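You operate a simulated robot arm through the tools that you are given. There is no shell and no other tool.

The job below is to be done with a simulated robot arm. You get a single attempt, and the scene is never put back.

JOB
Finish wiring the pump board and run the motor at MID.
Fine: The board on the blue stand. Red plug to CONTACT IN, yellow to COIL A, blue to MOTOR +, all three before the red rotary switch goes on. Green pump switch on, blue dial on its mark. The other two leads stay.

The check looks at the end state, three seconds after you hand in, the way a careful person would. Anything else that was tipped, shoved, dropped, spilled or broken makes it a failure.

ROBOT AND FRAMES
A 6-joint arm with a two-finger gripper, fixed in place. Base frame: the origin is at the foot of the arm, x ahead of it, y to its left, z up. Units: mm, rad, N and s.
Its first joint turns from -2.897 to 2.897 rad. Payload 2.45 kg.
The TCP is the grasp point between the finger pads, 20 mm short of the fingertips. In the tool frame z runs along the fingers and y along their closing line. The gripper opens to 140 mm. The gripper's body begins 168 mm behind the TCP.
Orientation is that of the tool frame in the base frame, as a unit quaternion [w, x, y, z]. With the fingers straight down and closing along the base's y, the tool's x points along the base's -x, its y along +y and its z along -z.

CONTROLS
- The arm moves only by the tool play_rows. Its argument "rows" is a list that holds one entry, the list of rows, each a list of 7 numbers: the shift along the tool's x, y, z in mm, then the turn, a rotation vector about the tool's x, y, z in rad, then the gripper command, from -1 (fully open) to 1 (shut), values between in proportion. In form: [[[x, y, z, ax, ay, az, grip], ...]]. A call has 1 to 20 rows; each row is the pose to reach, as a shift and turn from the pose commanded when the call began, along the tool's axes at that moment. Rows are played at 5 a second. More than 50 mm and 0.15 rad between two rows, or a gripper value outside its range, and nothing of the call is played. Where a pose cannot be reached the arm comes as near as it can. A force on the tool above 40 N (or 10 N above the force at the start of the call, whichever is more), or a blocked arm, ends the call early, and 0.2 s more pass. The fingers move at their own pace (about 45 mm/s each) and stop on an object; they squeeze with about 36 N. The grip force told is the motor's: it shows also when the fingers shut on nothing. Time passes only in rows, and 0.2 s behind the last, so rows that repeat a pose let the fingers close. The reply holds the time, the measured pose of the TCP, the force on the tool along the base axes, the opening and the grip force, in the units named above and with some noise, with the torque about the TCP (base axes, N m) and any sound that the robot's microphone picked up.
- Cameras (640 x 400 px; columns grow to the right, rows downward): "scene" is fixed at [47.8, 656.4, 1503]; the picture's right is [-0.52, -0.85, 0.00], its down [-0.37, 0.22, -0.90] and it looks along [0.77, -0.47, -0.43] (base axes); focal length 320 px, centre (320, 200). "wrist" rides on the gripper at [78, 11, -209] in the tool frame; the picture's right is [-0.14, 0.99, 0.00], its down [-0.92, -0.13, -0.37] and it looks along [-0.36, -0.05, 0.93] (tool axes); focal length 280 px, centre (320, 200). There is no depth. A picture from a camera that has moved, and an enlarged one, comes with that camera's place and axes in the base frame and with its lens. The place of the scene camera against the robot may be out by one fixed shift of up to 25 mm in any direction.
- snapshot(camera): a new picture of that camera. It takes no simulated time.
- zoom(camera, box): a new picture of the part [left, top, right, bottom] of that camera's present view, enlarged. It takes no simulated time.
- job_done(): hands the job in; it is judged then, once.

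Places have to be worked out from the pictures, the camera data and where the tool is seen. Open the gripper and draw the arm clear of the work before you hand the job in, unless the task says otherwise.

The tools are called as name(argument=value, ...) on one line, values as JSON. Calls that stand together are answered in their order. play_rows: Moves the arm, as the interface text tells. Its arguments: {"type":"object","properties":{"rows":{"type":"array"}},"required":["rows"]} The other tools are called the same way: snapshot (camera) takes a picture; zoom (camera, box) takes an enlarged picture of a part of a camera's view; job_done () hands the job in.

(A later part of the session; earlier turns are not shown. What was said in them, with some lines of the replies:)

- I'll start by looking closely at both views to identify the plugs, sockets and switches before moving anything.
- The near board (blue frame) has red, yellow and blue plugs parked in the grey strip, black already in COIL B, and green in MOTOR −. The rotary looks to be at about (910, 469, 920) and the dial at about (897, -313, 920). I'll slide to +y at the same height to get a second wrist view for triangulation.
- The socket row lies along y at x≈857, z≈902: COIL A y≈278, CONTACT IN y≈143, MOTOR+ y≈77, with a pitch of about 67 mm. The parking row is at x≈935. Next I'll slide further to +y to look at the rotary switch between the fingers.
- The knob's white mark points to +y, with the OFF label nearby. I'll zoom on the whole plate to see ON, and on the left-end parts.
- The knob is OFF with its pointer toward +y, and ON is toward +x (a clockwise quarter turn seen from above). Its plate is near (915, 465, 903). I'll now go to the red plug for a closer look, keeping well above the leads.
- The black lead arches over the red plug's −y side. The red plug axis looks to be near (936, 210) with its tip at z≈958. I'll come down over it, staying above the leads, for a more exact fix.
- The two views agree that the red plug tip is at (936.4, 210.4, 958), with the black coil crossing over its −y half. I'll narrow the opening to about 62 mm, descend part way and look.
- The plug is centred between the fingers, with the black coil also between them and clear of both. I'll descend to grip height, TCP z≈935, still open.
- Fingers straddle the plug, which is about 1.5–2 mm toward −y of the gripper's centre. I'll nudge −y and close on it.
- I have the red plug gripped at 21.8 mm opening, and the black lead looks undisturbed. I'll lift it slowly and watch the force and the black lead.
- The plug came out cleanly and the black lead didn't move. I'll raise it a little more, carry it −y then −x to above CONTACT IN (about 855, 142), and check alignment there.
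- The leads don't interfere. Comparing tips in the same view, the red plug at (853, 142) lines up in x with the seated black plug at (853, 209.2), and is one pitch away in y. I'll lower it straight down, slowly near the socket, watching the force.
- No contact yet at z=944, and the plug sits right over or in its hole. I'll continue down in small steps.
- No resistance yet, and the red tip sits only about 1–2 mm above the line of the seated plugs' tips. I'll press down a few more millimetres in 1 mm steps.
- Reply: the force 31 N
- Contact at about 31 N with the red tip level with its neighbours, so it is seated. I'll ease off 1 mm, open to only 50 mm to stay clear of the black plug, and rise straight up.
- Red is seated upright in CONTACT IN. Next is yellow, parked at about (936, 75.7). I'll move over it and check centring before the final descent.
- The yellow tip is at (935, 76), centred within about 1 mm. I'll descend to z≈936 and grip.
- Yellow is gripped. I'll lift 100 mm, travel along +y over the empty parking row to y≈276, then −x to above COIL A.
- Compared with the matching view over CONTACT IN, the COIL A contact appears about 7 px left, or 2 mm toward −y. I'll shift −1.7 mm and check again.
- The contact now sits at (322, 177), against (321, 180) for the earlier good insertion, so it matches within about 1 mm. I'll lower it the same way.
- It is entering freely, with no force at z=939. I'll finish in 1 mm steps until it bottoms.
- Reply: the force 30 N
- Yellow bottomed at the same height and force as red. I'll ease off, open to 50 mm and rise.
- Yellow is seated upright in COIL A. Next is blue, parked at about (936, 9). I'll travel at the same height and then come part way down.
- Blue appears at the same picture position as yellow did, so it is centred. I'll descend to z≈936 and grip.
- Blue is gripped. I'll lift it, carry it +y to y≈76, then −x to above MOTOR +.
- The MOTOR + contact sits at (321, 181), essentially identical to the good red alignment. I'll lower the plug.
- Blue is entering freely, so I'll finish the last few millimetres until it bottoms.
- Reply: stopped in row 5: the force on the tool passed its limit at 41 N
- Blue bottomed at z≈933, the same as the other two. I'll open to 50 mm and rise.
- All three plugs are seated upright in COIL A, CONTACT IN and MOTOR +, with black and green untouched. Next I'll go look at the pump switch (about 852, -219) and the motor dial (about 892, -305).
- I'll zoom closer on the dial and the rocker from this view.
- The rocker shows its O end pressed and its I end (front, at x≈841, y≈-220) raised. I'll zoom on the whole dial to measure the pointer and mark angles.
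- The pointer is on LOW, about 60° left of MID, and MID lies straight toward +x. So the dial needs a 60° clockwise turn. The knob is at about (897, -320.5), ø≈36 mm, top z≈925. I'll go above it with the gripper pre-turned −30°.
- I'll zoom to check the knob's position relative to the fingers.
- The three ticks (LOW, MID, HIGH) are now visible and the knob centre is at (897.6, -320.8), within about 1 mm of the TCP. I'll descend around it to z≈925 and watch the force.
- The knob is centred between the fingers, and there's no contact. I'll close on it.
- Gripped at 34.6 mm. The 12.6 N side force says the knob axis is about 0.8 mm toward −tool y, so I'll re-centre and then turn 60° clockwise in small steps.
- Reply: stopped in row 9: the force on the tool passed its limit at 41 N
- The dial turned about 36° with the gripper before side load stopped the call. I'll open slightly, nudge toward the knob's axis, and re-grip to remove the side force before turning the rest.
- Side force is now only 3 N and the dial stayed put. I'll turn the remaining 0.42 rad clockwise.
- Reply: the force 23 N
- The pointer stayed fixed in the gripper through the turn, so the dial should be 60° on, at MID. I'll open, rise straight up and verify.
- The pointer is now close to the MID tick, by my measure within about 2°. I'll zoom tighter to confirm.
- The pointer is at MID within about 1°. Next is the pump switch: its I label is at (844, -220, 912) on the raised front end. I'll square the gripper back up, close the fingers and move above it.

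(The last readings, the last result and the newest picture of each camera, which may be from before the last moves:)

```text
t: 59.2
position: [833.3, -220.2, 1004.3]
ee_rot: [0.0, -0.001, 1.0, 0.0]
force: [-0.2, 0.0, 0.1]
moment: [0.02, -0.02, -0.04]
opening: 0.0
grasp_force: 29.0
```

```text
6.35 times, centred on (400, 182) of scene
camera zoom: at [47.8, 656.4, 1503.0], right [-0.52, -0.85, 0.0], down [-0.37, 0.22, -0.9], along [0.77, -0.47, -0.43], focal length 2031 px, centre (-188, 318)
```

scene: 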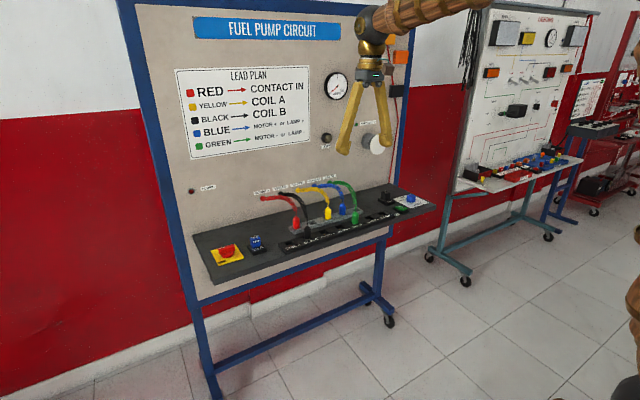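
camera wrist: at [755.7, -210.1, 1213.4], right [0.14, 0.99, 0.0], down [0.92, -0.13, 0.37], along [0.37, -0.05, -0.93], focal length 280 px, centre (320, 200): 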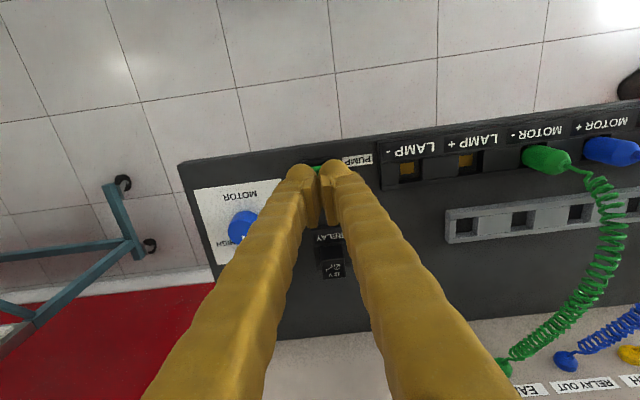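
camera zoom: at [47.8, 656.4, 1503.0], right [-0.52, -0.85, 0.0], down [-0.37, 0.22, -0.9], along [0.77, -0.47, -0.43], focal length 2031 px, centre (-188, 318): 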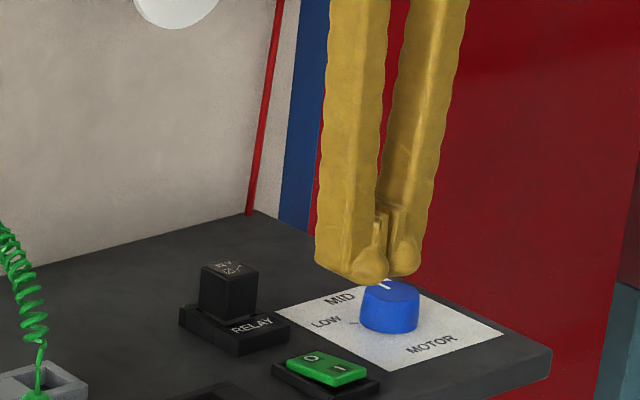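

The closed fingertips are above the rocker's front (I) end. I'll lower to just above it, then press down in small steps and watch the force.

play_rows(rows=[[[-1.5, 0, 25, 0, 0, 0, 1], [-1.5, 0, 50, 0, 0, 0, 1], [-1.5, 0, 62, 0, 0, 0, 1], [-1.5, 0, 65, 0, 0, 0, 1], [-1.5, 0, 67, 0, 0, 0, 1], [-1.5, 0, 69, 0, 0, 0, 1], [-1.5, 0, 71, 0, 0, 0, 1], [-1.5, 0, 73, 0, 0, 0, 1]]])

zoom(camera="wrist", box=[250, 100, 390, 188])

zoom(camera="scene", box=[370, 170, 450, 220])

```text
t: 61.0
position: [837.0, -219.6, 933.9]
ee_rot: [0.0, 0.0, 1.0, 0.001]
force: [-1.0, -0.1, 4.0]
moment: [0.0, 0.0, 0.0]
opening: 6.1
grasp_force: 29.7
```

```text
4.55 times, centred on (320, 144) of wrist
camera zoom: at [758.0, -209.8, 1141.1], right [0.14, 0.99, 0.0], down [0.92, -0.13, 0.37], along [0.37, -0.05, -0.93], focal length 1274 px, centre (320, 454)
```

zoom: 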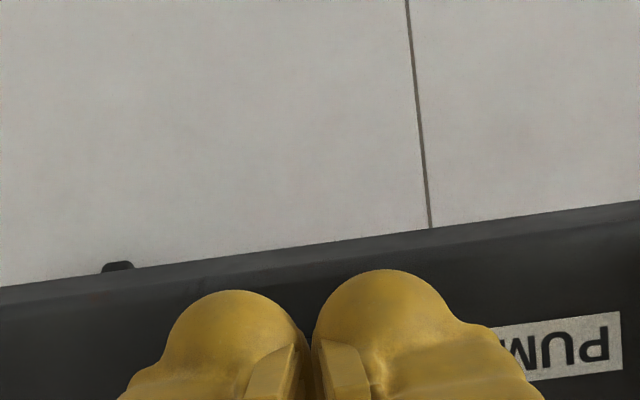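

```text
8.00 times, centred on (410, 195) of scene
camera zoom: at [47.8, 656.4, 1503.0], right [-0.52, -0.85, 0.0], down [-0.37, 0.22, -0.9], along [0.77, -0.47, -0.43], focal length 2559 px, centre (-400, 240)
```

zoom: 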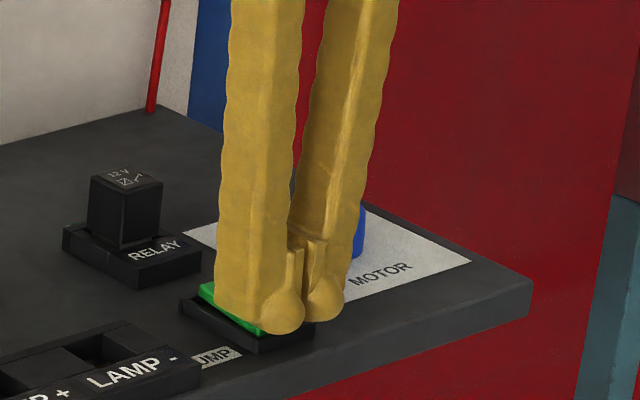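

First contact is at about 4 N, with the rocker tilting under the fingertips. I'll continue pressing in small steps.

play_rows(rows=[[[0, 0, 1.5, 0, 0, 0, 1], [0, 0, 3, 0, 0, 0, 1], [0, 0, 4.5, 0, 0, 0, 1], [0, 0, 6, 0, 0, 0, 1], [0, 0, 7.5, 0, 0, 0, 1], [0, 0, 9, 0, 0, 0, 1]]])

zoom(camera="scene", box=[370, 170, 450, 220])

zoom(camera="wrist", box=[250, 100, 390, 188])

```text
t: 61.6
position: [838.2, -219.3, 933.4]
ee_rot: [0.002, -0.001, 1.0, 0.001]
force: [-2.5, -0.4, 7.7]
moment: [-0.02, -0.02, 0.05]
opening: 6.0
grasp_force: 29.3
stopped in row 3: the force on the tool passed its limit at 44 N (the readings are from after the stop); the commanded pose is now the measured one
```

```text
8.00 times, centred on (410, 195) of scene
camera zoom: at [47.8, 656.4, 1503.0], right [-0.52, -0.85, 0.0], down [-0.37, 0.22, -0.9], along [0.77, -0.47, -0.43], focal length 2559 px, centre (-400, 240)
```

zoom: 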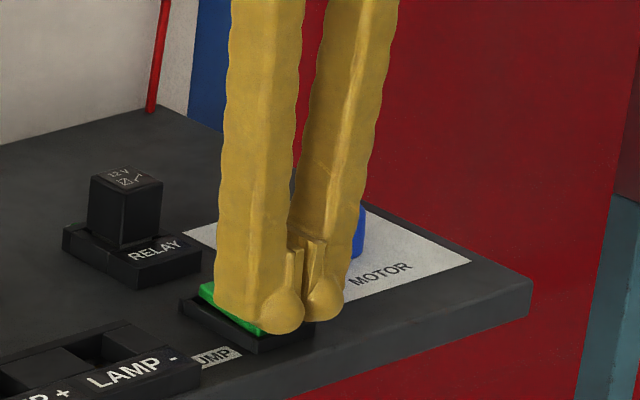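

```text
4.55 times, centred on (320, 144) of wrist
camera zoom: at [757.9, -209.9, 1140.8], right [0.14, 0.99, 0.0], down [0.92, -0.13, 0.37], along [0.37, -0.05, -0.93], focal length 1274 px, centre (320, 454)
```

zoom: 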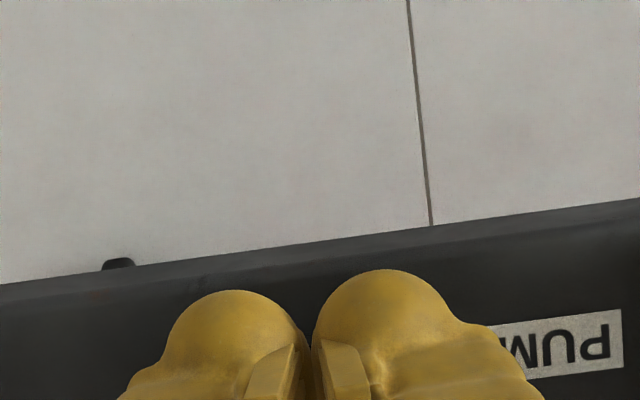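

Pressing stopped hard at fingertip z≈913. I'll lift off and check whether the rocker has flipped.

play_rows(rows=[[[0, 0, -10, 0, 0, 0, 1], [0, 0, -40, 0, 0, 0, 1], [0, 0, -70, 0, 0, 0, 1], [0, 0, -70, 0, 0, 0, 1]]])

zoom(camera="scene", box=[375, 185, 425, 216])

zoom(camera="wrist", box=[260, 110, 380, 185])

```text
t: 62.6
position: [837.1, -218.6, 1001.8]
ee_rot: [0.001, -0.001, 1.0, 0.001]
force: [-0.4, 0.0, 0.7]
moment: [0.0, -0.03, 0.0]
opening: 0.0
grasp_force: 29.1
```

```text
12.80 times, centred on (400, 200) of scene
camera zoom: at [47.8, 656.4, 1503.0], right [-0.52, -0.85, 0.0], down [-0.37, 0.22, -0.9], along [0.77, -0.47, -0.43], focal length 4095 px, centre (-704, 194)
```

zoom: 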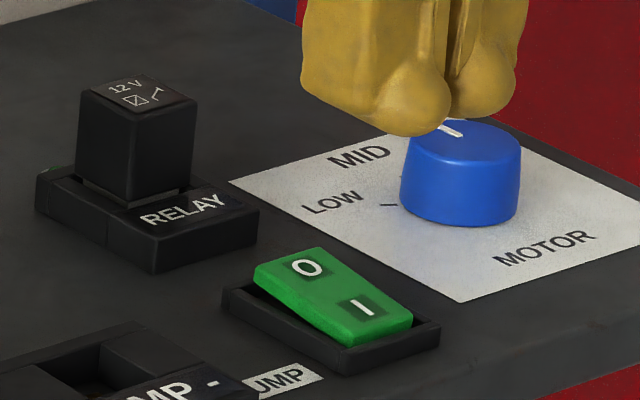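

```text
5.33 times, centred on (320, 148) of wrist
camera zoom: at [757.9, -209.8, 1210.1], right [0.14, 0.99, 0.0], down [0.92, -0.13, 0.37], along [0.37, -0.05, -0.93], focal length 1495 px, centre (320, 480)
```

zoom: 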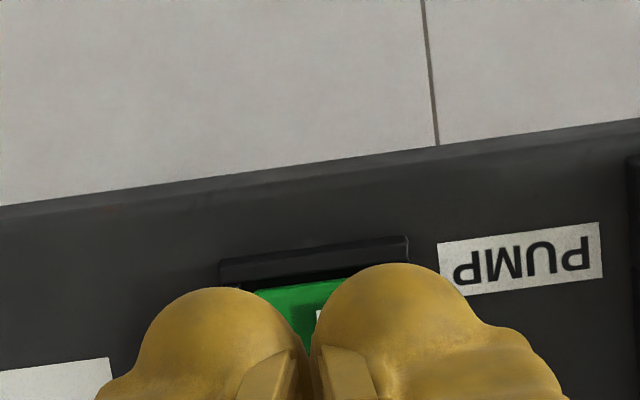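

The rocker has flipped: I is pressed and O raised, so the pump switch is ON, and the dial is untouched at MID. All three plugs are in, so now I'll head for the red rotary, travelling high above the leads.

play_rows(rows=[[[0, 0, -40, 0, 0, 0, 1], [0, 0, -80, 0, 0, 0, 1], [0, 30, -98, 0, 0, 0, 0], [0, 70, -98, 0, 0, 0, -1], [0, 115, -98, 0, 0, 0, -1], [0, 160, -98, 0, 0, 0, -1], [0, 205, -98, 0, 0, 0, -1], [0, 250, -98, 0, 0, 0, -1], [0, 295, -98, 0, 0, 0, -1], [0, 340, -98, 0, 0, 0, -1], [0, 385, -98, 0, 0, 0, -1], [0, 430, -98, 0, 0, 0, -1], [0, 475, -98, 0, 0, 0, -1], [0, 520, -98, 0, 0, 0, -1], [0, 565, -98, 0, 0, 0, -1], [0, 610, -98, 0, 0, 0, -1], [0, 650, -98, 0, 0, 0, -1], [0, 683, -98, 0, 0, 0, -1], [0, 683, -98, 0, 0, 0, -1]]])

snapshot(camera="wrist")

zoom(camera="wrist", box=[250, 130, 390, 218])

snapshot(camera="scene")

```text
t: 66.6
position: [836.2, 463.9, 1100.6]
ee_rot: [0.002, -0.001, 1.0, 0.001]
force: [0.5, 0.0, 0.7]
moment: [-0.03, -0.02, 0.01]
opening: 139.9
grasp_force: 0.1
```

```text
taken
camera wrist: at [756.9, 474.3, 1310.1], right [0.14, 0.99, 0.0], down [0.92, -0.13, 0.37], along [0.37, -0.05, -0.93], focal length 280 px, centre (320, 200)
```

wrist: 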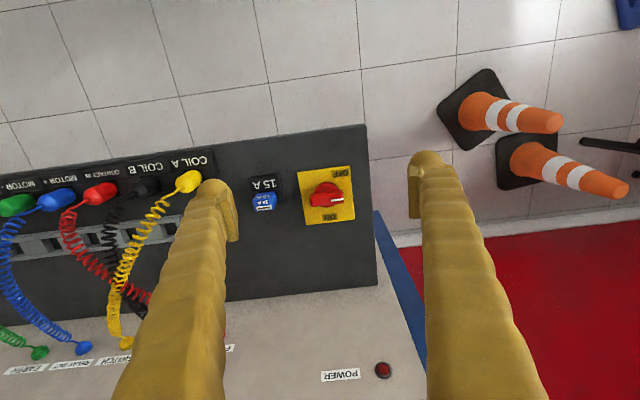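

```text
4.55 times, centred on (320, 174) of wrist
camera zoom: at [756.9, 474.3, 1310.1], right [0.14, 0.99, 0.0], down [0.92, -0.13, 0.37], along [0.37, -0.05, -0.93], focal length 1274 px, centre (320, 318)
```

zoom: 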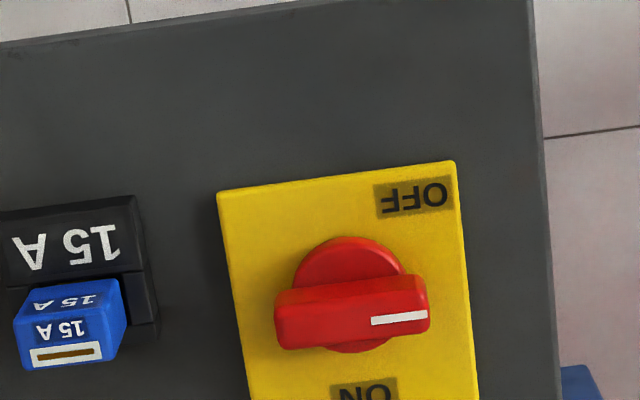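

```text
taken
```

scene: 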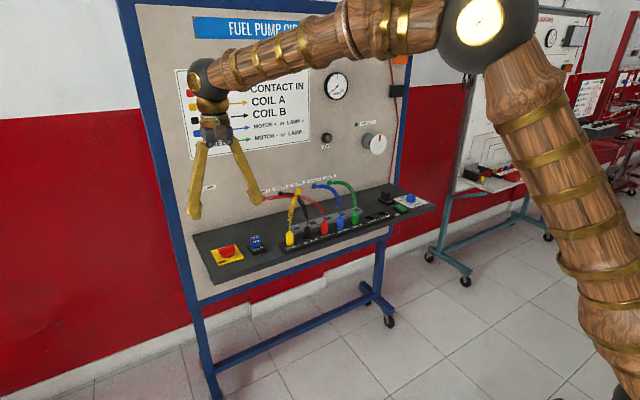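

Everything looks intact from here. The knob is at about (912, 464) with its bar along y, ~22 mm thick, top z≈924. That is about 1023 mm from the base, so I'll need to tilt the tool. I'll first turn the gripper −90° so it closes along x across the bar.

play_rows(rows=[[[-3, -2, 5, 0, 0, -0.13, -1], [-6, -4, 10, 0, 0, -0.26, -1], [-9, -6, 15, 0, 0, -0.39, -1], [-12, -8, 20, 0, 0, -0.52, -0.5], [-15, -10, 25, 0, 0, -0.65, -0.2], [-18, -12, 30, 0, 0, -0.78, -0.1], [-20, -14, 35, 0, 0, -0.91, -0.1], [-22, -16, 40, 0, 0, -1.04, -0.1], [-24, -18, 40, 0, 0, -1.17, -0.1], [-24, -20, 40, 0, 0, -1.3, -0.1], [-24, -22, 40, 0, 0, -1.43, -0.1], [-24, -24, 40, 0, 0, -1.5708, -0.1], [-24, -24, 40, 0, 0, -1.5708, -0.1]]])

snapshot(camera="wrist")

```text
t: 69.4
position: [860.2, 439.4, 1062.0]
ee_rot: [-0.002, 0.707, -0.707, 0.001]
force: [0.2, -0.4, -0.2]
moment: [-0.05, -0.01, 0.01]
opening: 76.8
grasp_force: 0.0
```

```text
taken
camera wrist: at [848.1, 360.3, 1269.7], right [-0.99, 0.13, 0.0], down [0.12, 0.92, 0.37], along [0.05, 0.37, -0.93], focal length 280 px, centre (320, 200)
```

wrist: 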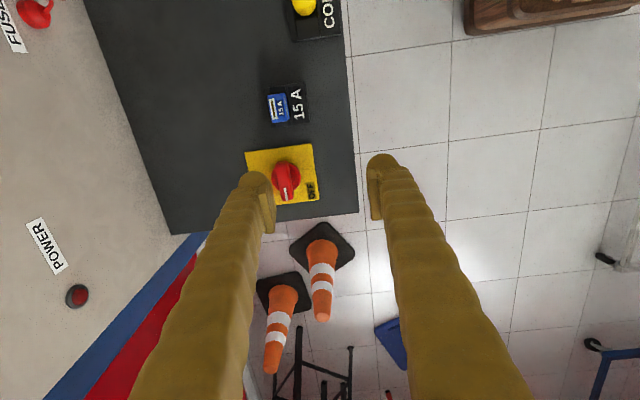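

Now I'll tilt the fingers 20° toward +y (in the plane of the bar) and move nearer, to test reach at a safe height.

play_rows(rows=[[[0, 0, 0, 0, -0.12, 0, -0.1], [0, 0, 0, 0, -0.24, 0, -0.1], [0, 0, 0, 0, -0.349, 0, -0.1], [-8, -20, 10, 0, -0.349, 0, -0.1], [-16, -40, 20, 0, -0.349, 0, -0.1], [-20, -50, 32, 0, -0.349, 0, -0.1], [-20, -50, 32, 0, -0.349, 0, -0.1]]])

snapshot(camera="wrist")

zoom(camera="wrist", box=[240, 100, 400, 200])

```text
t: 71.0
position: [911.0, 459.0, 1028.9]
ee_rot: [-0.125, 0.698, -0.695, -0.123]
force: [0.2, 0.4, 0.2]
moment: [0.0, 0.04, 0.02]
opening: 76.9
grasp_force: 0.0
```

```text
taken
camera wrist: at [898.6, 313.2, 1198.3], right [-0.99, 0.13, 0.04], down [0.12, 0.74, 0.66], along [0.05, 0.66, -0.75], focal length 280 px, centre (320, 200)
```

wrist: 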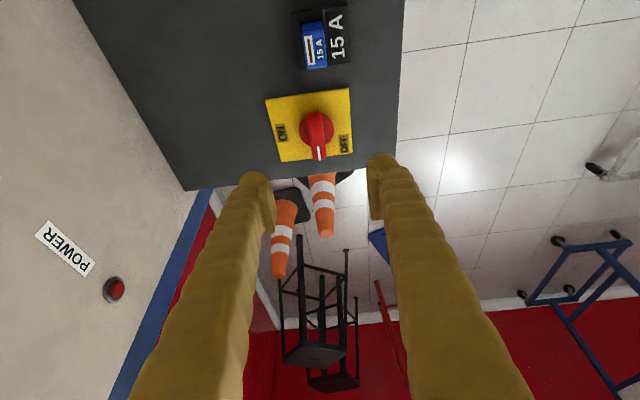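

```text
4.00 times, centred on (320, 150) of wrist
camera zoom: at [898.6, 313.2, 1198.3], right [-0.99, 0.13, 0.04], down [0.12, 0.74, 0.66], along [0.05, 0.66, -0.75], focal length 1122 px, centre (320, 400)
```

zoom: 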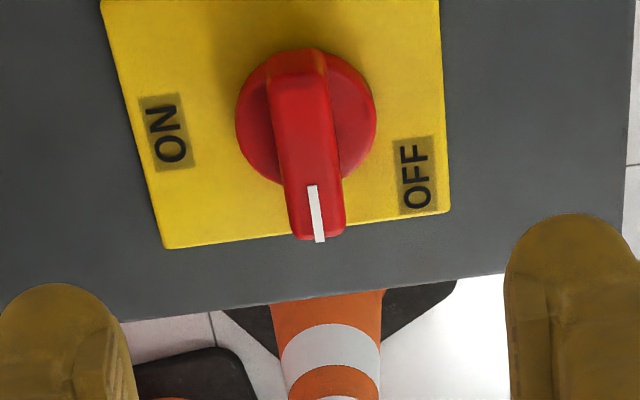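

With a 20° tilt, the arm reached (911, 459, 1029). The bar's axis is near (910, 464). Less tilt would give better pad cover on the bar, so I'll try 12° while descending to a still-clear height.

play_rows(rows=[[[8, 1, 20, 0, 0.05, 0, -0.1], [15, 1, 40, 0, 0.1, 0, -0.1], [22.8, 1, 59.7, 0, 0.14, 0, -0.1], [22.8, 1, 59.7, 0, 0.14, 0, -0.1]]])

snapshot(camera="wrist")

zoom(camera="wrist", box=[240, 100, 400, 200])

zoom(camera="scene", box=[190, 210, 270, 260])

```text
t: 72.0
position: [908.6, 457.5, 965.8]
ee_rot: [-0.075, 0.704, -0.703, -0.072]
force: [-0.2, 0.4, -0.7]
moment: [-0.02, 0.0, 0.0]
opening: 77.0
grasp_force: 0.1
```

```text
taken
camera wrist: at [897.5, 337.7, 1153.5], right [-0.99, 0.13, 0.02], down [0.12, 0.82, 0.55], along [0.05, 0.55, -0.83], focal length 280 px, centre (320, 200)
```

wrist: 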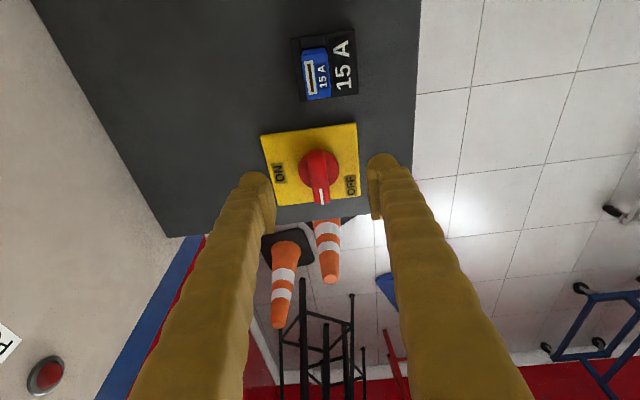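

```text
4.00 times, centred on (320, 150) of wrist
camera zoom: at [897.5, 337.7, 1153.5], right [-0.99, 0.13, 0.02], down [0.12, 0.82, 0.55], along [0.05, 0.55, -0.83], focal length 1122 px, centre (320, 400)
```

zoom: 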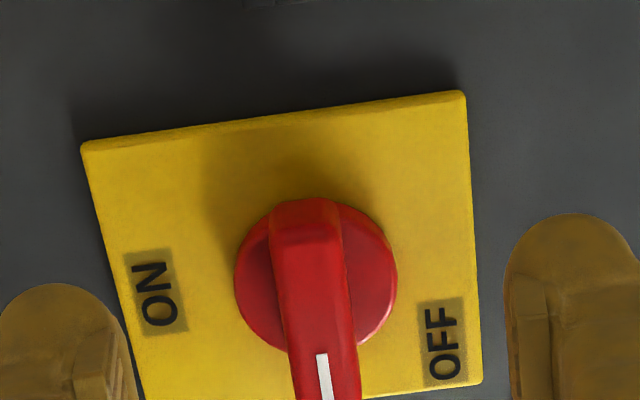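

```text
8.00 times, centred on (230, 235) of scene
camera zoom: at [47.8, 656.4, 1503.0], right [-0.52, -0.85, 0.0], down [-0.37, 0.22, -0.9], along [0.77, -0.47, -0.43], focal length 2559 px, centre (1040, -80)
```

zoom: 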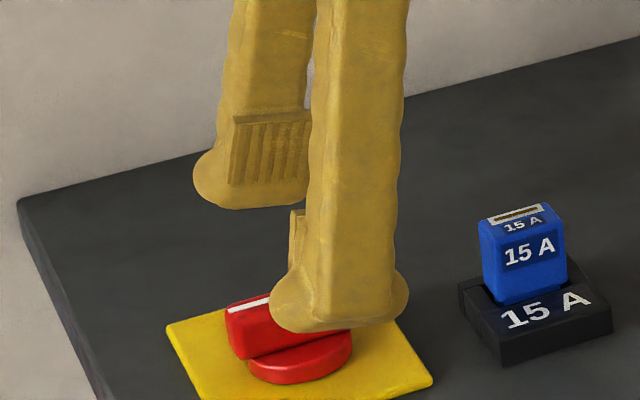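

Now I see the finger pads clearly. The better-conditioned views put the bar top at z≈935 and the knob axis at about (908, 463.7), and the 12° tilt pose is reachable. I'll ease down to z≈945 over the axis with a 60 mm opening.

play_rows(rows=[[[-0.5, 0.6, 7, 0, 0, 0, 0.143], [-1, 0.6, 14, 0, 0, 0, 0.143], [-1, 0.6, 21.5, 0, 0, 0, 0.143], [-1, 0.6, 21.5, 0, 0, 0, 0.143]]])

snapshot(camera="wrist")

zoom(camera="wrist", box=[240, 120, 400, 220])

zoom(camera="scene", box=[190, 210, 270, 260])

```text
t: 73.0
position: [907.6, 462.8, 945.2]
ee_rot: [-0.076, 0.704, -0.703, -0.073]
force: [-0.5, 0.4, -0.9]
moment: [-0.03, 0.01, 0.03]
opening: 59.6
grasp_force: 0.0
```

```text
taken
camera wrist: at [896.6, 343.1, 1132.3], right [-0.99, 0.13, 0.03], down [0.12, 0.82, 0.55], along [0.05, 0.55, -0.83], focal length 280 px, centre (320, 200)
```

wrist: 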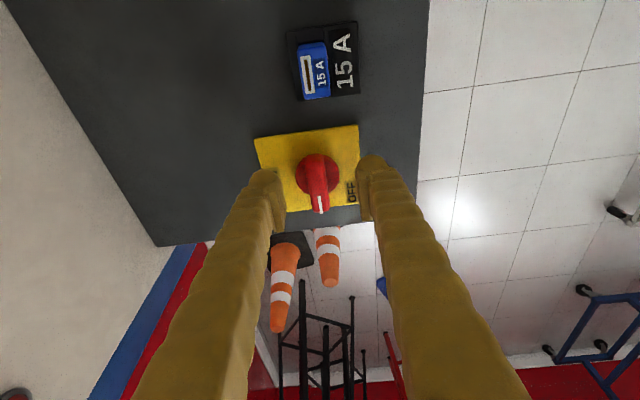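

```text
4.00 times, centred on (320, 170) of wrist
camera zoom: at [896.6, 343.1, 1132.3], right [-0.99, 0.13, 0.03], down [0.12, 0.82, 0.55], along [0.05, 0.55, -0.83], focal length 1122 px, centre (320, 320)
```

zoom: 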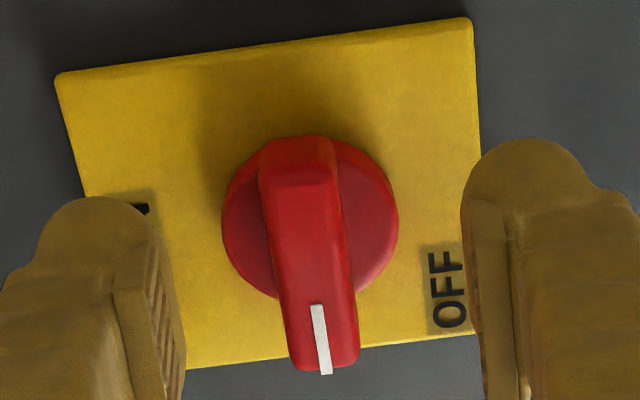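

```text
8.00 times, centred on (230, 235) of scene
camera zoom: at [47.8, 656.4, 1503.0], right [-0.52, -0.85, 0.0], down [-0.37, 0.22, -0.9], along [0.77, -0.47, -0.43], focal length 2559 px, centre (1040, -80)
```

zoom: 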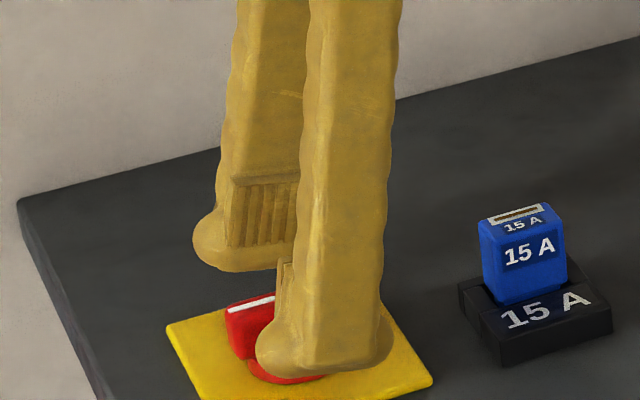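

The bar is centred within about 1.2 mm (slightly toward +x). I'll correct that and lower another few millimetres, watching for contact.

play_rows(rows=[[[0.4, -1.2, 2, 0, 0, 0, 0.143], [0.8, -1.2, 4, 0, 0, 0, 0.143], [1.2, -1.2, 5.9, 0, 0, 0, 0.143], [1.5, -1.2, 7.0, 0, 0, 0, 0.143], [1.5, -1.2, 7.0, 0, 0, 0, 0.143]]])

zoom(camera="scene", box=[200, 215, 264, 255])

zoom(camera="wrist", box=[240, 120, 400, 220])

```text
t: 74.2
position: [909.4, 463.9, 937.4]
ee_rot: [-0.075, 0.703, -0.703, -0.074]
force: [0.6, 0.4, 0.1]
moment: [0.01, 0.02, -0.01]
opening: 59.8
grasp_force: 0.1
```

```text
10.00 times, centred on (232, 235) of scene
camera zoom: at [47.8, 656.4, 1503.0], right [-0.52, -0.85, 0.0], down [-0.37, 0.22, -0.9], along [0.77, -0.47, -0.43], focal length 3199 px, centre (1200, -150)
```

zoom: 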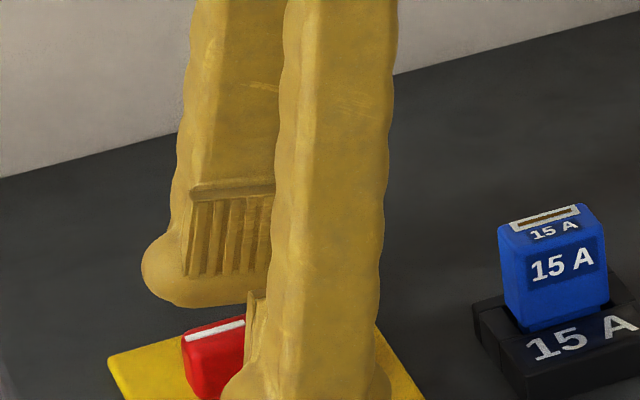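

```text
4.00 times, centred on (320, 170) of wrist
camera zoom: at [898.1, 343.5, 1124.8], right [-0.99, 0.13, 0.03], down [0.12, 0.82, 0.55], along [0.05, 0.55, -0.83], focal length 1122 px, centre (320, 320)
```

zoom: 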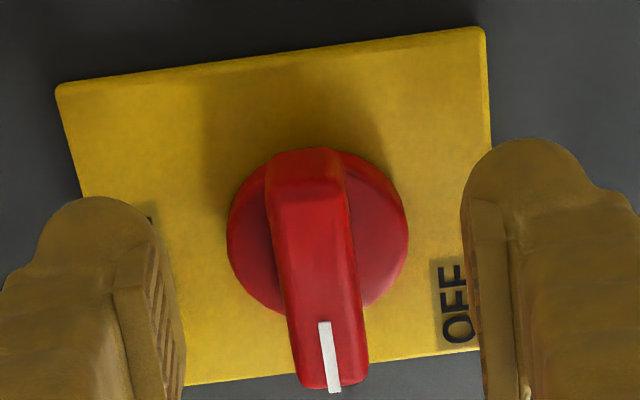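

No contact yet, and the bar is centred. I'll raise 1.5 mm so the fingertips clear the knob's base disc, then close on the bar.

play_rows(rows=[[[-0.3, 0, -1.5, 0, 0, 0, 0.143], [-0.3, 0, -1.5, 0, 0, 0, 0.5], [-0.3, 0, -1.5, 0, 0, 0, 1], [-0.3, 0, -1.5, 0, 0, 0, 1], [-0.3, 0, -1.5, 0, 0, 0, 1]]])

zoom(camera="wrist", box=[240, 120, 400, 220])

zoom(camera="scene", box=[200, 215, 264, 255])

```text
t: 75.4
position: [909.3, 464.1, 938.3]
ee_rot: [-0.075, 0.704, -0.703, -0.073]
force: [1.8, -0.2, -0.5]
moment: [0.03, 0.0, -0.05]
opening: 15.1
grasp_force: 32.9
```

```text
4.00 times, centred on (320, 170) of wrist
camera zoom: at [898.0, 343.5, 1126.5], right [-0.99, 0.13, 0.02], down [0.12, 0.82, 0.55], along [0.05, 0.55, -0.83], focal length 1122 px, centre (320, 320)
```

zoom: 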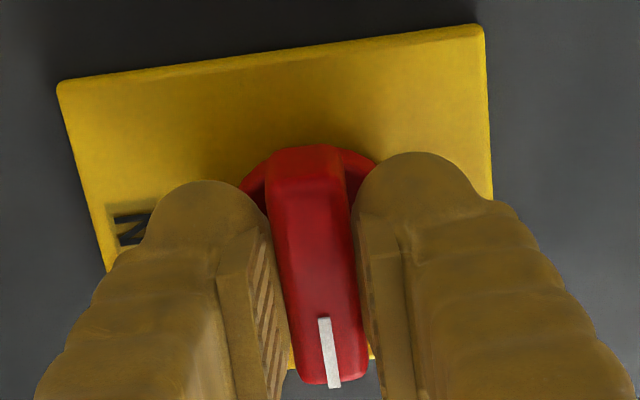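

```text
10.00 times, centred on (232, 235) of scene
camera zoom: at [47.8, 656.4, 1503.0], right [-0.52, -0.85, 0.0], down [-0.37, 0.22, -0.9], along [0.77, -0.47, -0.43], focal length 3199 px, centre (1200, -150)
```

zoom: 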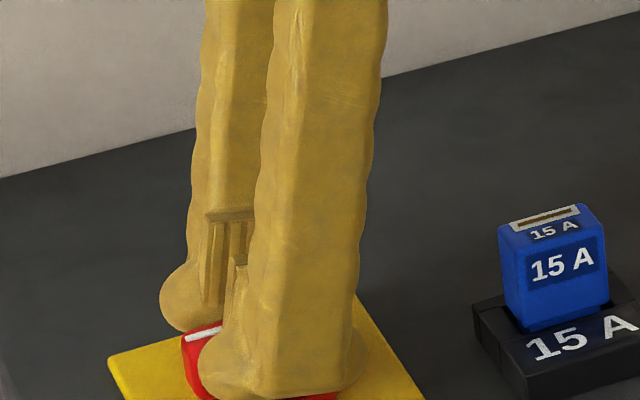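

The bar is gripped (15.1 mm) with almost no side load, and all leads are plugged in. I'll turn it clockwise about the vertical in 0.1 rad steps toward ON.

play_rows(rows=[[[0, 0, 0, 0.0207, 0, 0.0978, 1], [0, 0, 0, 0.0414, 0, 0.1956, 1], [0, 0, 0, 0.0621, 0, 0.2934, 1], [0, 0, 0, 0.0828, 0, 0.3912, 1], [0, 0, 0, 0.1035, 0, 0.489, 1], [0, 0, 0, 0.1242, 0, 0.5868, 1], [0, 0, 0, 0.1449, 0, 0.6846, 1], [0, 0, 0, 0.1656, 0, 0.7824, 1], [0, 0, 0, 0.1863, 0, 0.8802, 1], [0, 0, 0, 0.207, 0, 0.978, 1]]])

snapshot(camera="wrist")

zoom(camera="wrist", box=[240, 120, 400, 220])

zoom(camera="scene", box=[200, 215, 264, 255])

```text
t: 77.6
position: [908.7, 464.1, 938.0]
ee_rot: [0.102, -0.28, 0.954, 0.029]
force: [-19.8, 11.7, 1.4]
moment: [0.11, 0.27, 0.04]
opening: 15.1
grasp_force: 41.0
```

```text
taken
camera wrist: at [801.5, 408.0, 1126.3], right [-0.42, 0.91, 0.03], down [0.76, 0.34, 0.55], along [0.49, 0.26, -0.83], focal length 280 px, centre (320, 200)
```

wrist: 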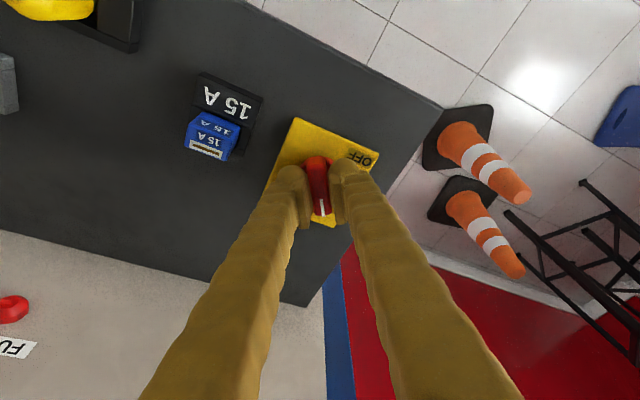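

```text
4.00 times, centred on (320, 170) of wrist
camera zoom: at [801.5, 408.0, 1126.3], right [-0.42, 0.91, 0.03], down [0.76, 0.34, 0.55], along [0.49, 0.26, -0.83], focal length 1122 px, centre (320, 320)
```

zoom: 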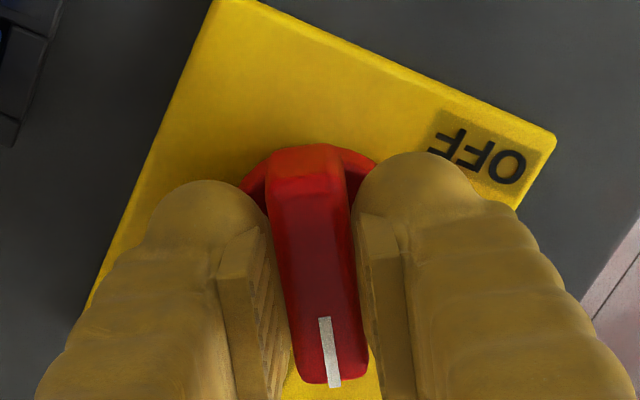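

```text
10.00 times, centred on (232, 235) of scene
camera zoom: at [47.8, 656.4, 1503.0], right [-0.52, -0.85, 0.0], down [-0.37, 0.22, -0.9], along [0.77, -0.47, -0.43], focal length 3199 px, centre (1200, -150)
```

zoom: 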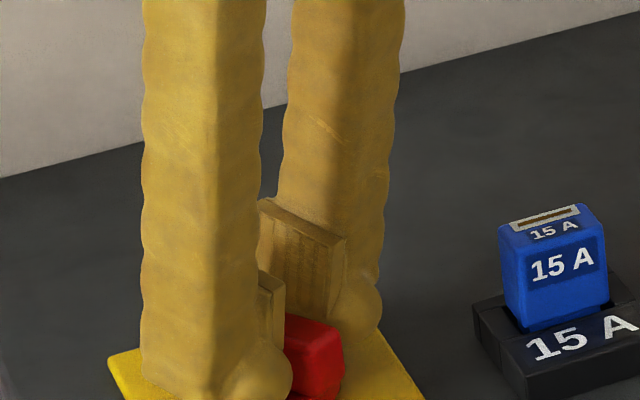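

The knob has followed the gripper through about 57°, with a 23 N side load building. I'll ease about 1.2 mm toward the knob axis and continue the remaining 0.57 rad.

play_rows(rows=[[[0.4, 1.0, 0, 0, 0, 0, 1], [0.4, 1.0, 0, 0.0207, 0, 0.0978, 1], [0.4, 1.0, 0, 0.0414, 0, 0.1956, 1], [0.4, 1.0, 0, 0.0621, 0, 0.2934, 1], [0.4, 1.0, 0, 0.0828, 0, 0.3912, 1], [0.4, 1.0, 0, 0.1035, 0, 0.489, 1], [0.4, 1.0, 0, 0.1188, 0, 0.5583, 1], [0.4, 1.0, 0, 0.1188, 0, 0.5583, 1]]])

snapshot(camera="wrist")

zoom(camera="wrist", box=[240, 120, 400, 220])

zoom(camera="scene", box=[200, 215, 264, 255])

```text
t: 79.4
position: [909.3, 464.5, 938.2]
ee_rot: [0.106, 0.0, 0.994, 0.001]
force: [0.4, 16.1, -10.0]
moment: [0.13, -0.16, 0.02]
opening: 15.0
grasp_force: 40.6
```

```text
taken
camera wrist: at [788.1, 474.9, 1126.3], right [0.13, 0.99, 0.03], down [0.82, -0.13, 0.55], along [0.55, -0.05, -0.83], focal length 280 px, centre (320, 200)
```

wrist: 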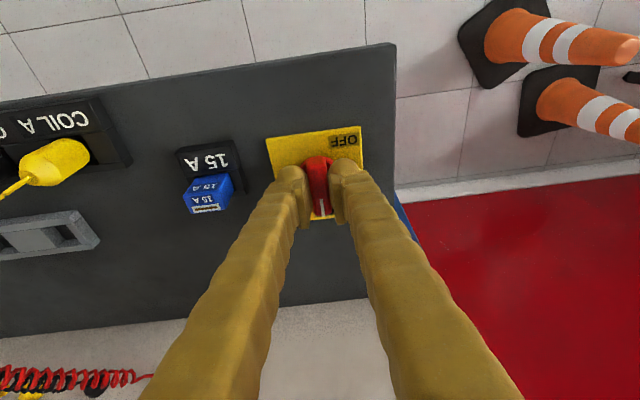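

```text
4.00 times, centred on (320, 170) of wrist
camera zoom: at [788.1, 474.9, 1126.3], right [0.13, 0.99, 0.03], down [0.82, -0.13, 0.55], along [0.55, -0.05, -0.83], focal length 1122 px, centre (320, 320)
```

zoom: 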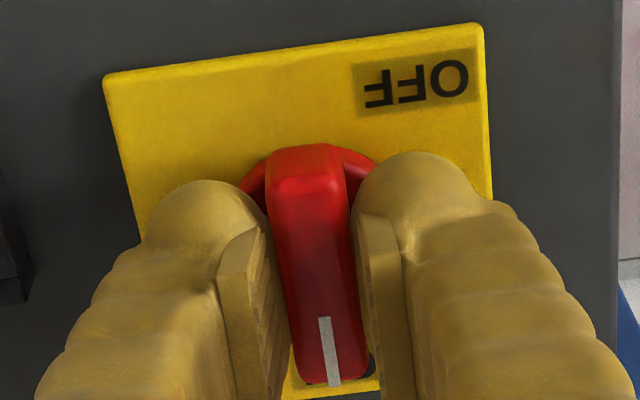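

```text
10.00 times, centred on (232, 235) of scene
camera zoom: at [47.8, 656.4, 1503.0], right [-0.52, -0.85, 0.0], down [-0.37, 0.22, -0.9], along [0.77, -0.47, -0.43], focal length 3199 px, centre (1200, -150)
```

zoom: 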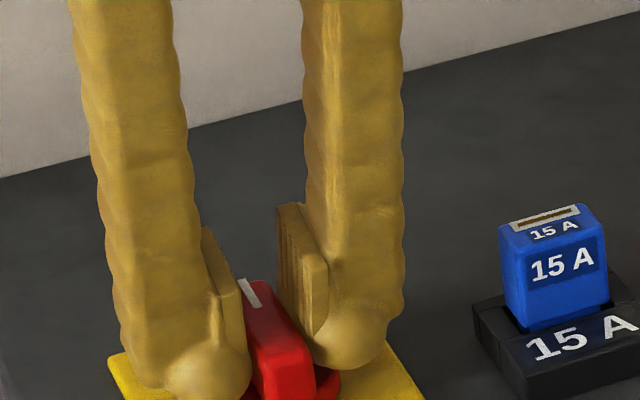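

The bar has turned a full 90° and its mark now points to ON. I'll relieve the side load, open, and back out along the finger axis.

play_rows(rows=[[[0, 0.8, 0.3, 0, 0, 0, 1], [0, 0.8, 0.3, 0, 0, 0, 0.6], [0, 0.8, 0.3, 0, 0, 0, 0.2], [0, 0.8, 0.3, 0, 0, 0, 0.1], [0, 0.8, -15, 0, 0, 0, 0.1], [0, 0.8, -45, 0, 0, 0, 0.1], [0, 0.8, -85, 0, 0, 0, 0], [0, 0.8, -120, 0, 0, 0, -0.5], [0, 0.8, -120, 0, 0, 0, -1], [0, 0.8, -120, 0, 0, 0, -1]]])

snapshot(camera="wrist")

zoom(camera="wrist", box=[260, 110, 380, 185])

snapshot(camera="scene")

zoom(camera="scene", box=[200, 225, 280, 275])

```text
t: 81.6
position: [884.4, 464.9, 1056.1]
ee_rot: [0.106, -0.002, 0.994, 0.001]
force: [-0.1, 0.3, -0.4]
moment: [0.04, -0.01, 0.02]
opening: 139.1
grasp_force: 0.4
```

```text
taken
camera wrist: at [763.0, 475.3, 1243.8], right [0.13, 0.99, 0.03], down [0.82, -0.13, 0.55], along [0.55, -0.05, -0.83], focal length 280 px, centre (320, 200)
```

wrist: 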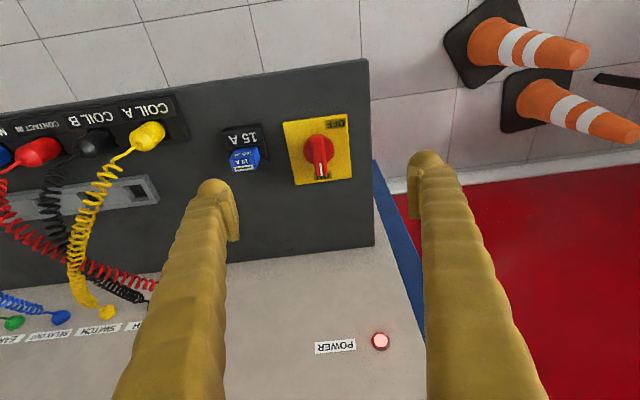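

```text
5.33 times, centred on (320, 148) of wrist
camera zoom: at [763.0, 475.3, 1243.8], right [0.13, 0.99, 0.03], down [0.82, -0.13, 0.55], along [0.55, -0.05, -0.83], focal length 1495 px, centre (320, 480)
```

zoom: 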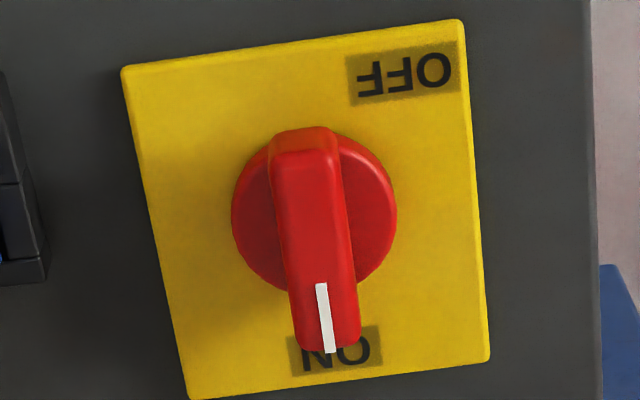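

```text
taken
```

scene: 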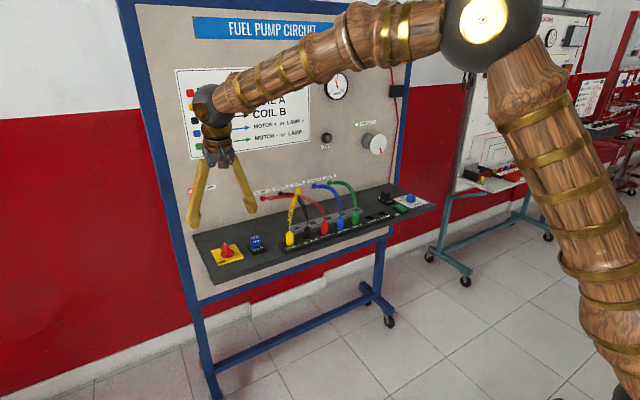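

```text
8.00 times, centred on (240, 250) of scene
camera zoom: at [47.8, 656.4, 1503.0], right [-0.52, -0.85, 0.0], down [-0.37, 0.22, -0.9], along [0.77, -0.47, -0.43], focal length 2559 px, centre (960, -200)
```

zoom: 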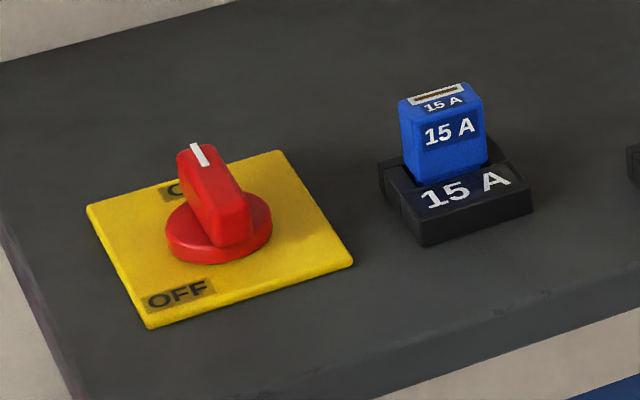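

The rotary is at ON and the POWER lamp is lit. I'll check the ammeter, motor, relay light and all the leads.

zoom(camera="scene", box=[300, 60, 420, 160])

zoom(camera="scene", box=[250, 170, 380, 251])

zoom(camera="scene", box=[370, 180, 434, 220])

```text
4.00 times, centred on (360, 110) of scene
camera zoom: at [47.8, 656.4, 1503.0], right [-0.52, -0.85, 0.0], down [-0.37, 0.22, -0.9], along [0.77, -0.47, -0.43], focal length 1280 px, centre (160, 560)
```

zoom: 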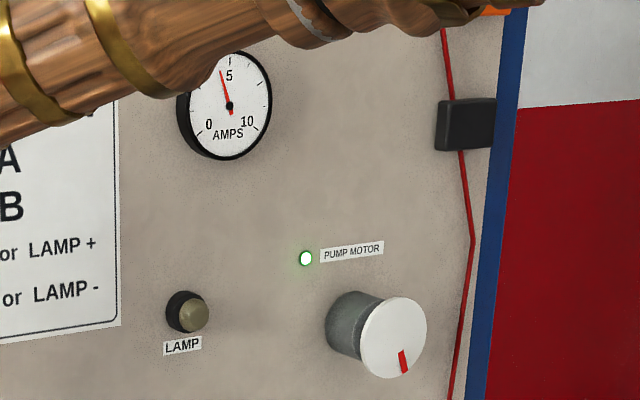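

```text
4.92 times, centred on (315, 210) of scene
camera zoom: at [47.8, 656.4, 1503.0], right [-0.52, -0.85, 0.0], down [-0.37, 0.22, -0.9], along [0.77, -0.47, -0.43], focal length 1575 px, centre (345, 148)
```

zoom: 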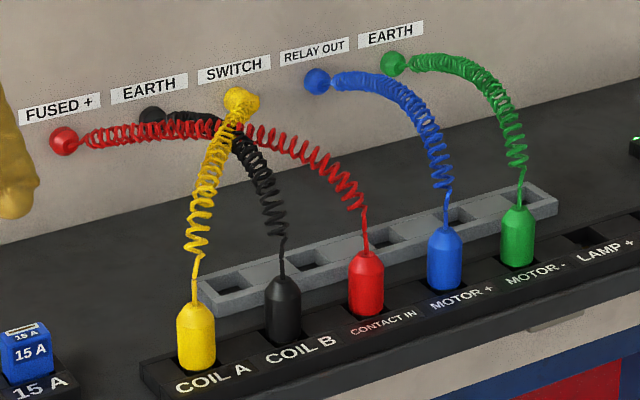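

```text
10.00 times, centred on (402, 200) of scene
camera zoom: at [47.8, 656.4, 1503.0], right [-0.52, -0.85, 0.0], down [-0.37, 0.22, -0.9], along [0.77, -0.47, -0.43], focal length 3199 px, centre (-500, 200)
```

zoom: 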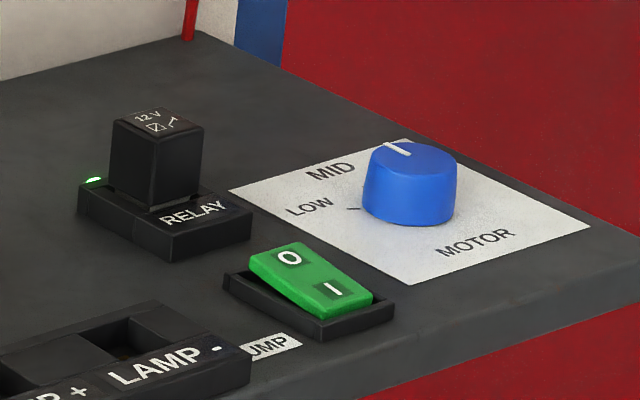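

Everything is working: ammeter at about 4.5 A, relay and pump-motor lights on, and the motor turning, with all plugs upright. I'll draw the arm up and back, clear of the board.

play_rows(rows=[[[10, 0, -35, 0, 0, 0, -1], [40, -5, -60, 0, 0.07, 0, -1], [80, -10, -80, 0, 0.14, 0, -1], [120, -20, -100, 0, 0.21, 0, -1], [160, -35, -120, 0, 0.21, 0, -1], [200, -50, -140, 0, 0.21, 0, -1], [230, -60, -150, 0, 0.21, 0, -1], [230, -60, -150, 0, 0.21, 0, -1]]])

snapshot(camera="scene")

snapshot(camera="wrist")

zoom(camera="scene", box=[180, 160, 440, 300])

```text
t: 83.4
position: [628.7, 404.2, 1154.5]
ee_rot: [0.001, -0.002, 1.0, 0.001]
force: [0.8, 0.1, -0.1]
moment: [0.0, 0.03, 0.01]
opening: 140.1
grasp_force: 0.0
```

```text
taken
```

scene: 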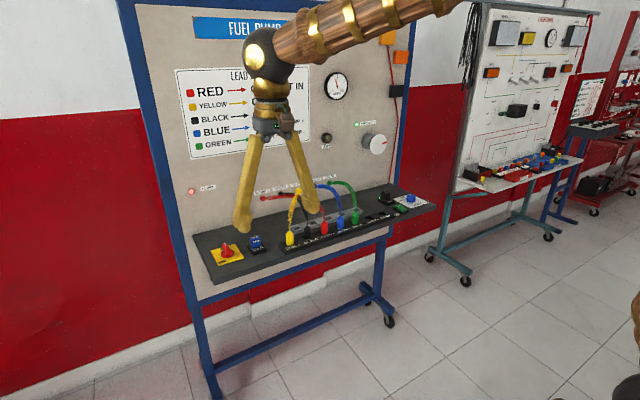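

```text
taken
camera wrist: at [549.5, 414.3, 1362.3], right [0.14, 0.99, 0.0], down [0.92, -0.13, 0.37], along [0.37, -0.05, -0.93], focal length 280 px, centre (320, 200)
```

wrist: 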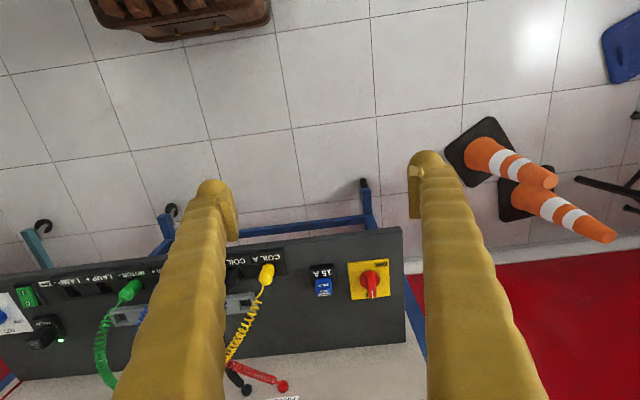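

```text
2.46 times, centred on (310, 230) of scene
camera zoom: at [47.8, 656.4, 1503.0], right [-0.52, -0.85, 0.0], down [-0.37, 0.22, -0.9], along [0.77, -0.47, -0.43], focal length 788 px, centre (345, 126)
```

zoom: 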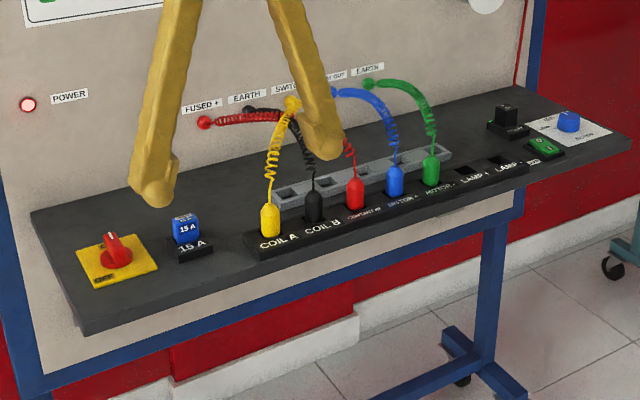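

The arm is open and well clear of the board. Final state:
- The three plugs are seated in their sockets, and black and green are unmoved.
- The pump switch is on and the dial is at MID.
- The rotary is ON, with the POWER lamp lit and the motor running.

The stand is where it started, so I'm handing in.

job_done()

```text
The job is handed in.
```

The pump board is wired and the motor is running at MID; the job is handed in. I haven't seen a verdict from the check.

- **Leads:** the red plug is in CONTACT IN, yellow in COIL A and blue in MOTOR +. Each one bottomed out in its socket, and all three were in before the rotary switch went on. Black (COIL B) and green (MOTOR −) stayed where they were.
- **Pump switch:** the green switch is on, with the I side pressed.
- **Dial:** the blue pointer is on the MID mark, within about 1° by my measurement.
- **Rotary switch:** the red knob is turned to ON.

After switching on, the POWER, relay and pump-motor lights came on, the ammeter read about 4.5 A, and the motor was turning. The last pictures show nothing tipped or shifted. I left the gripper open and the arm pulled back clear of the board.
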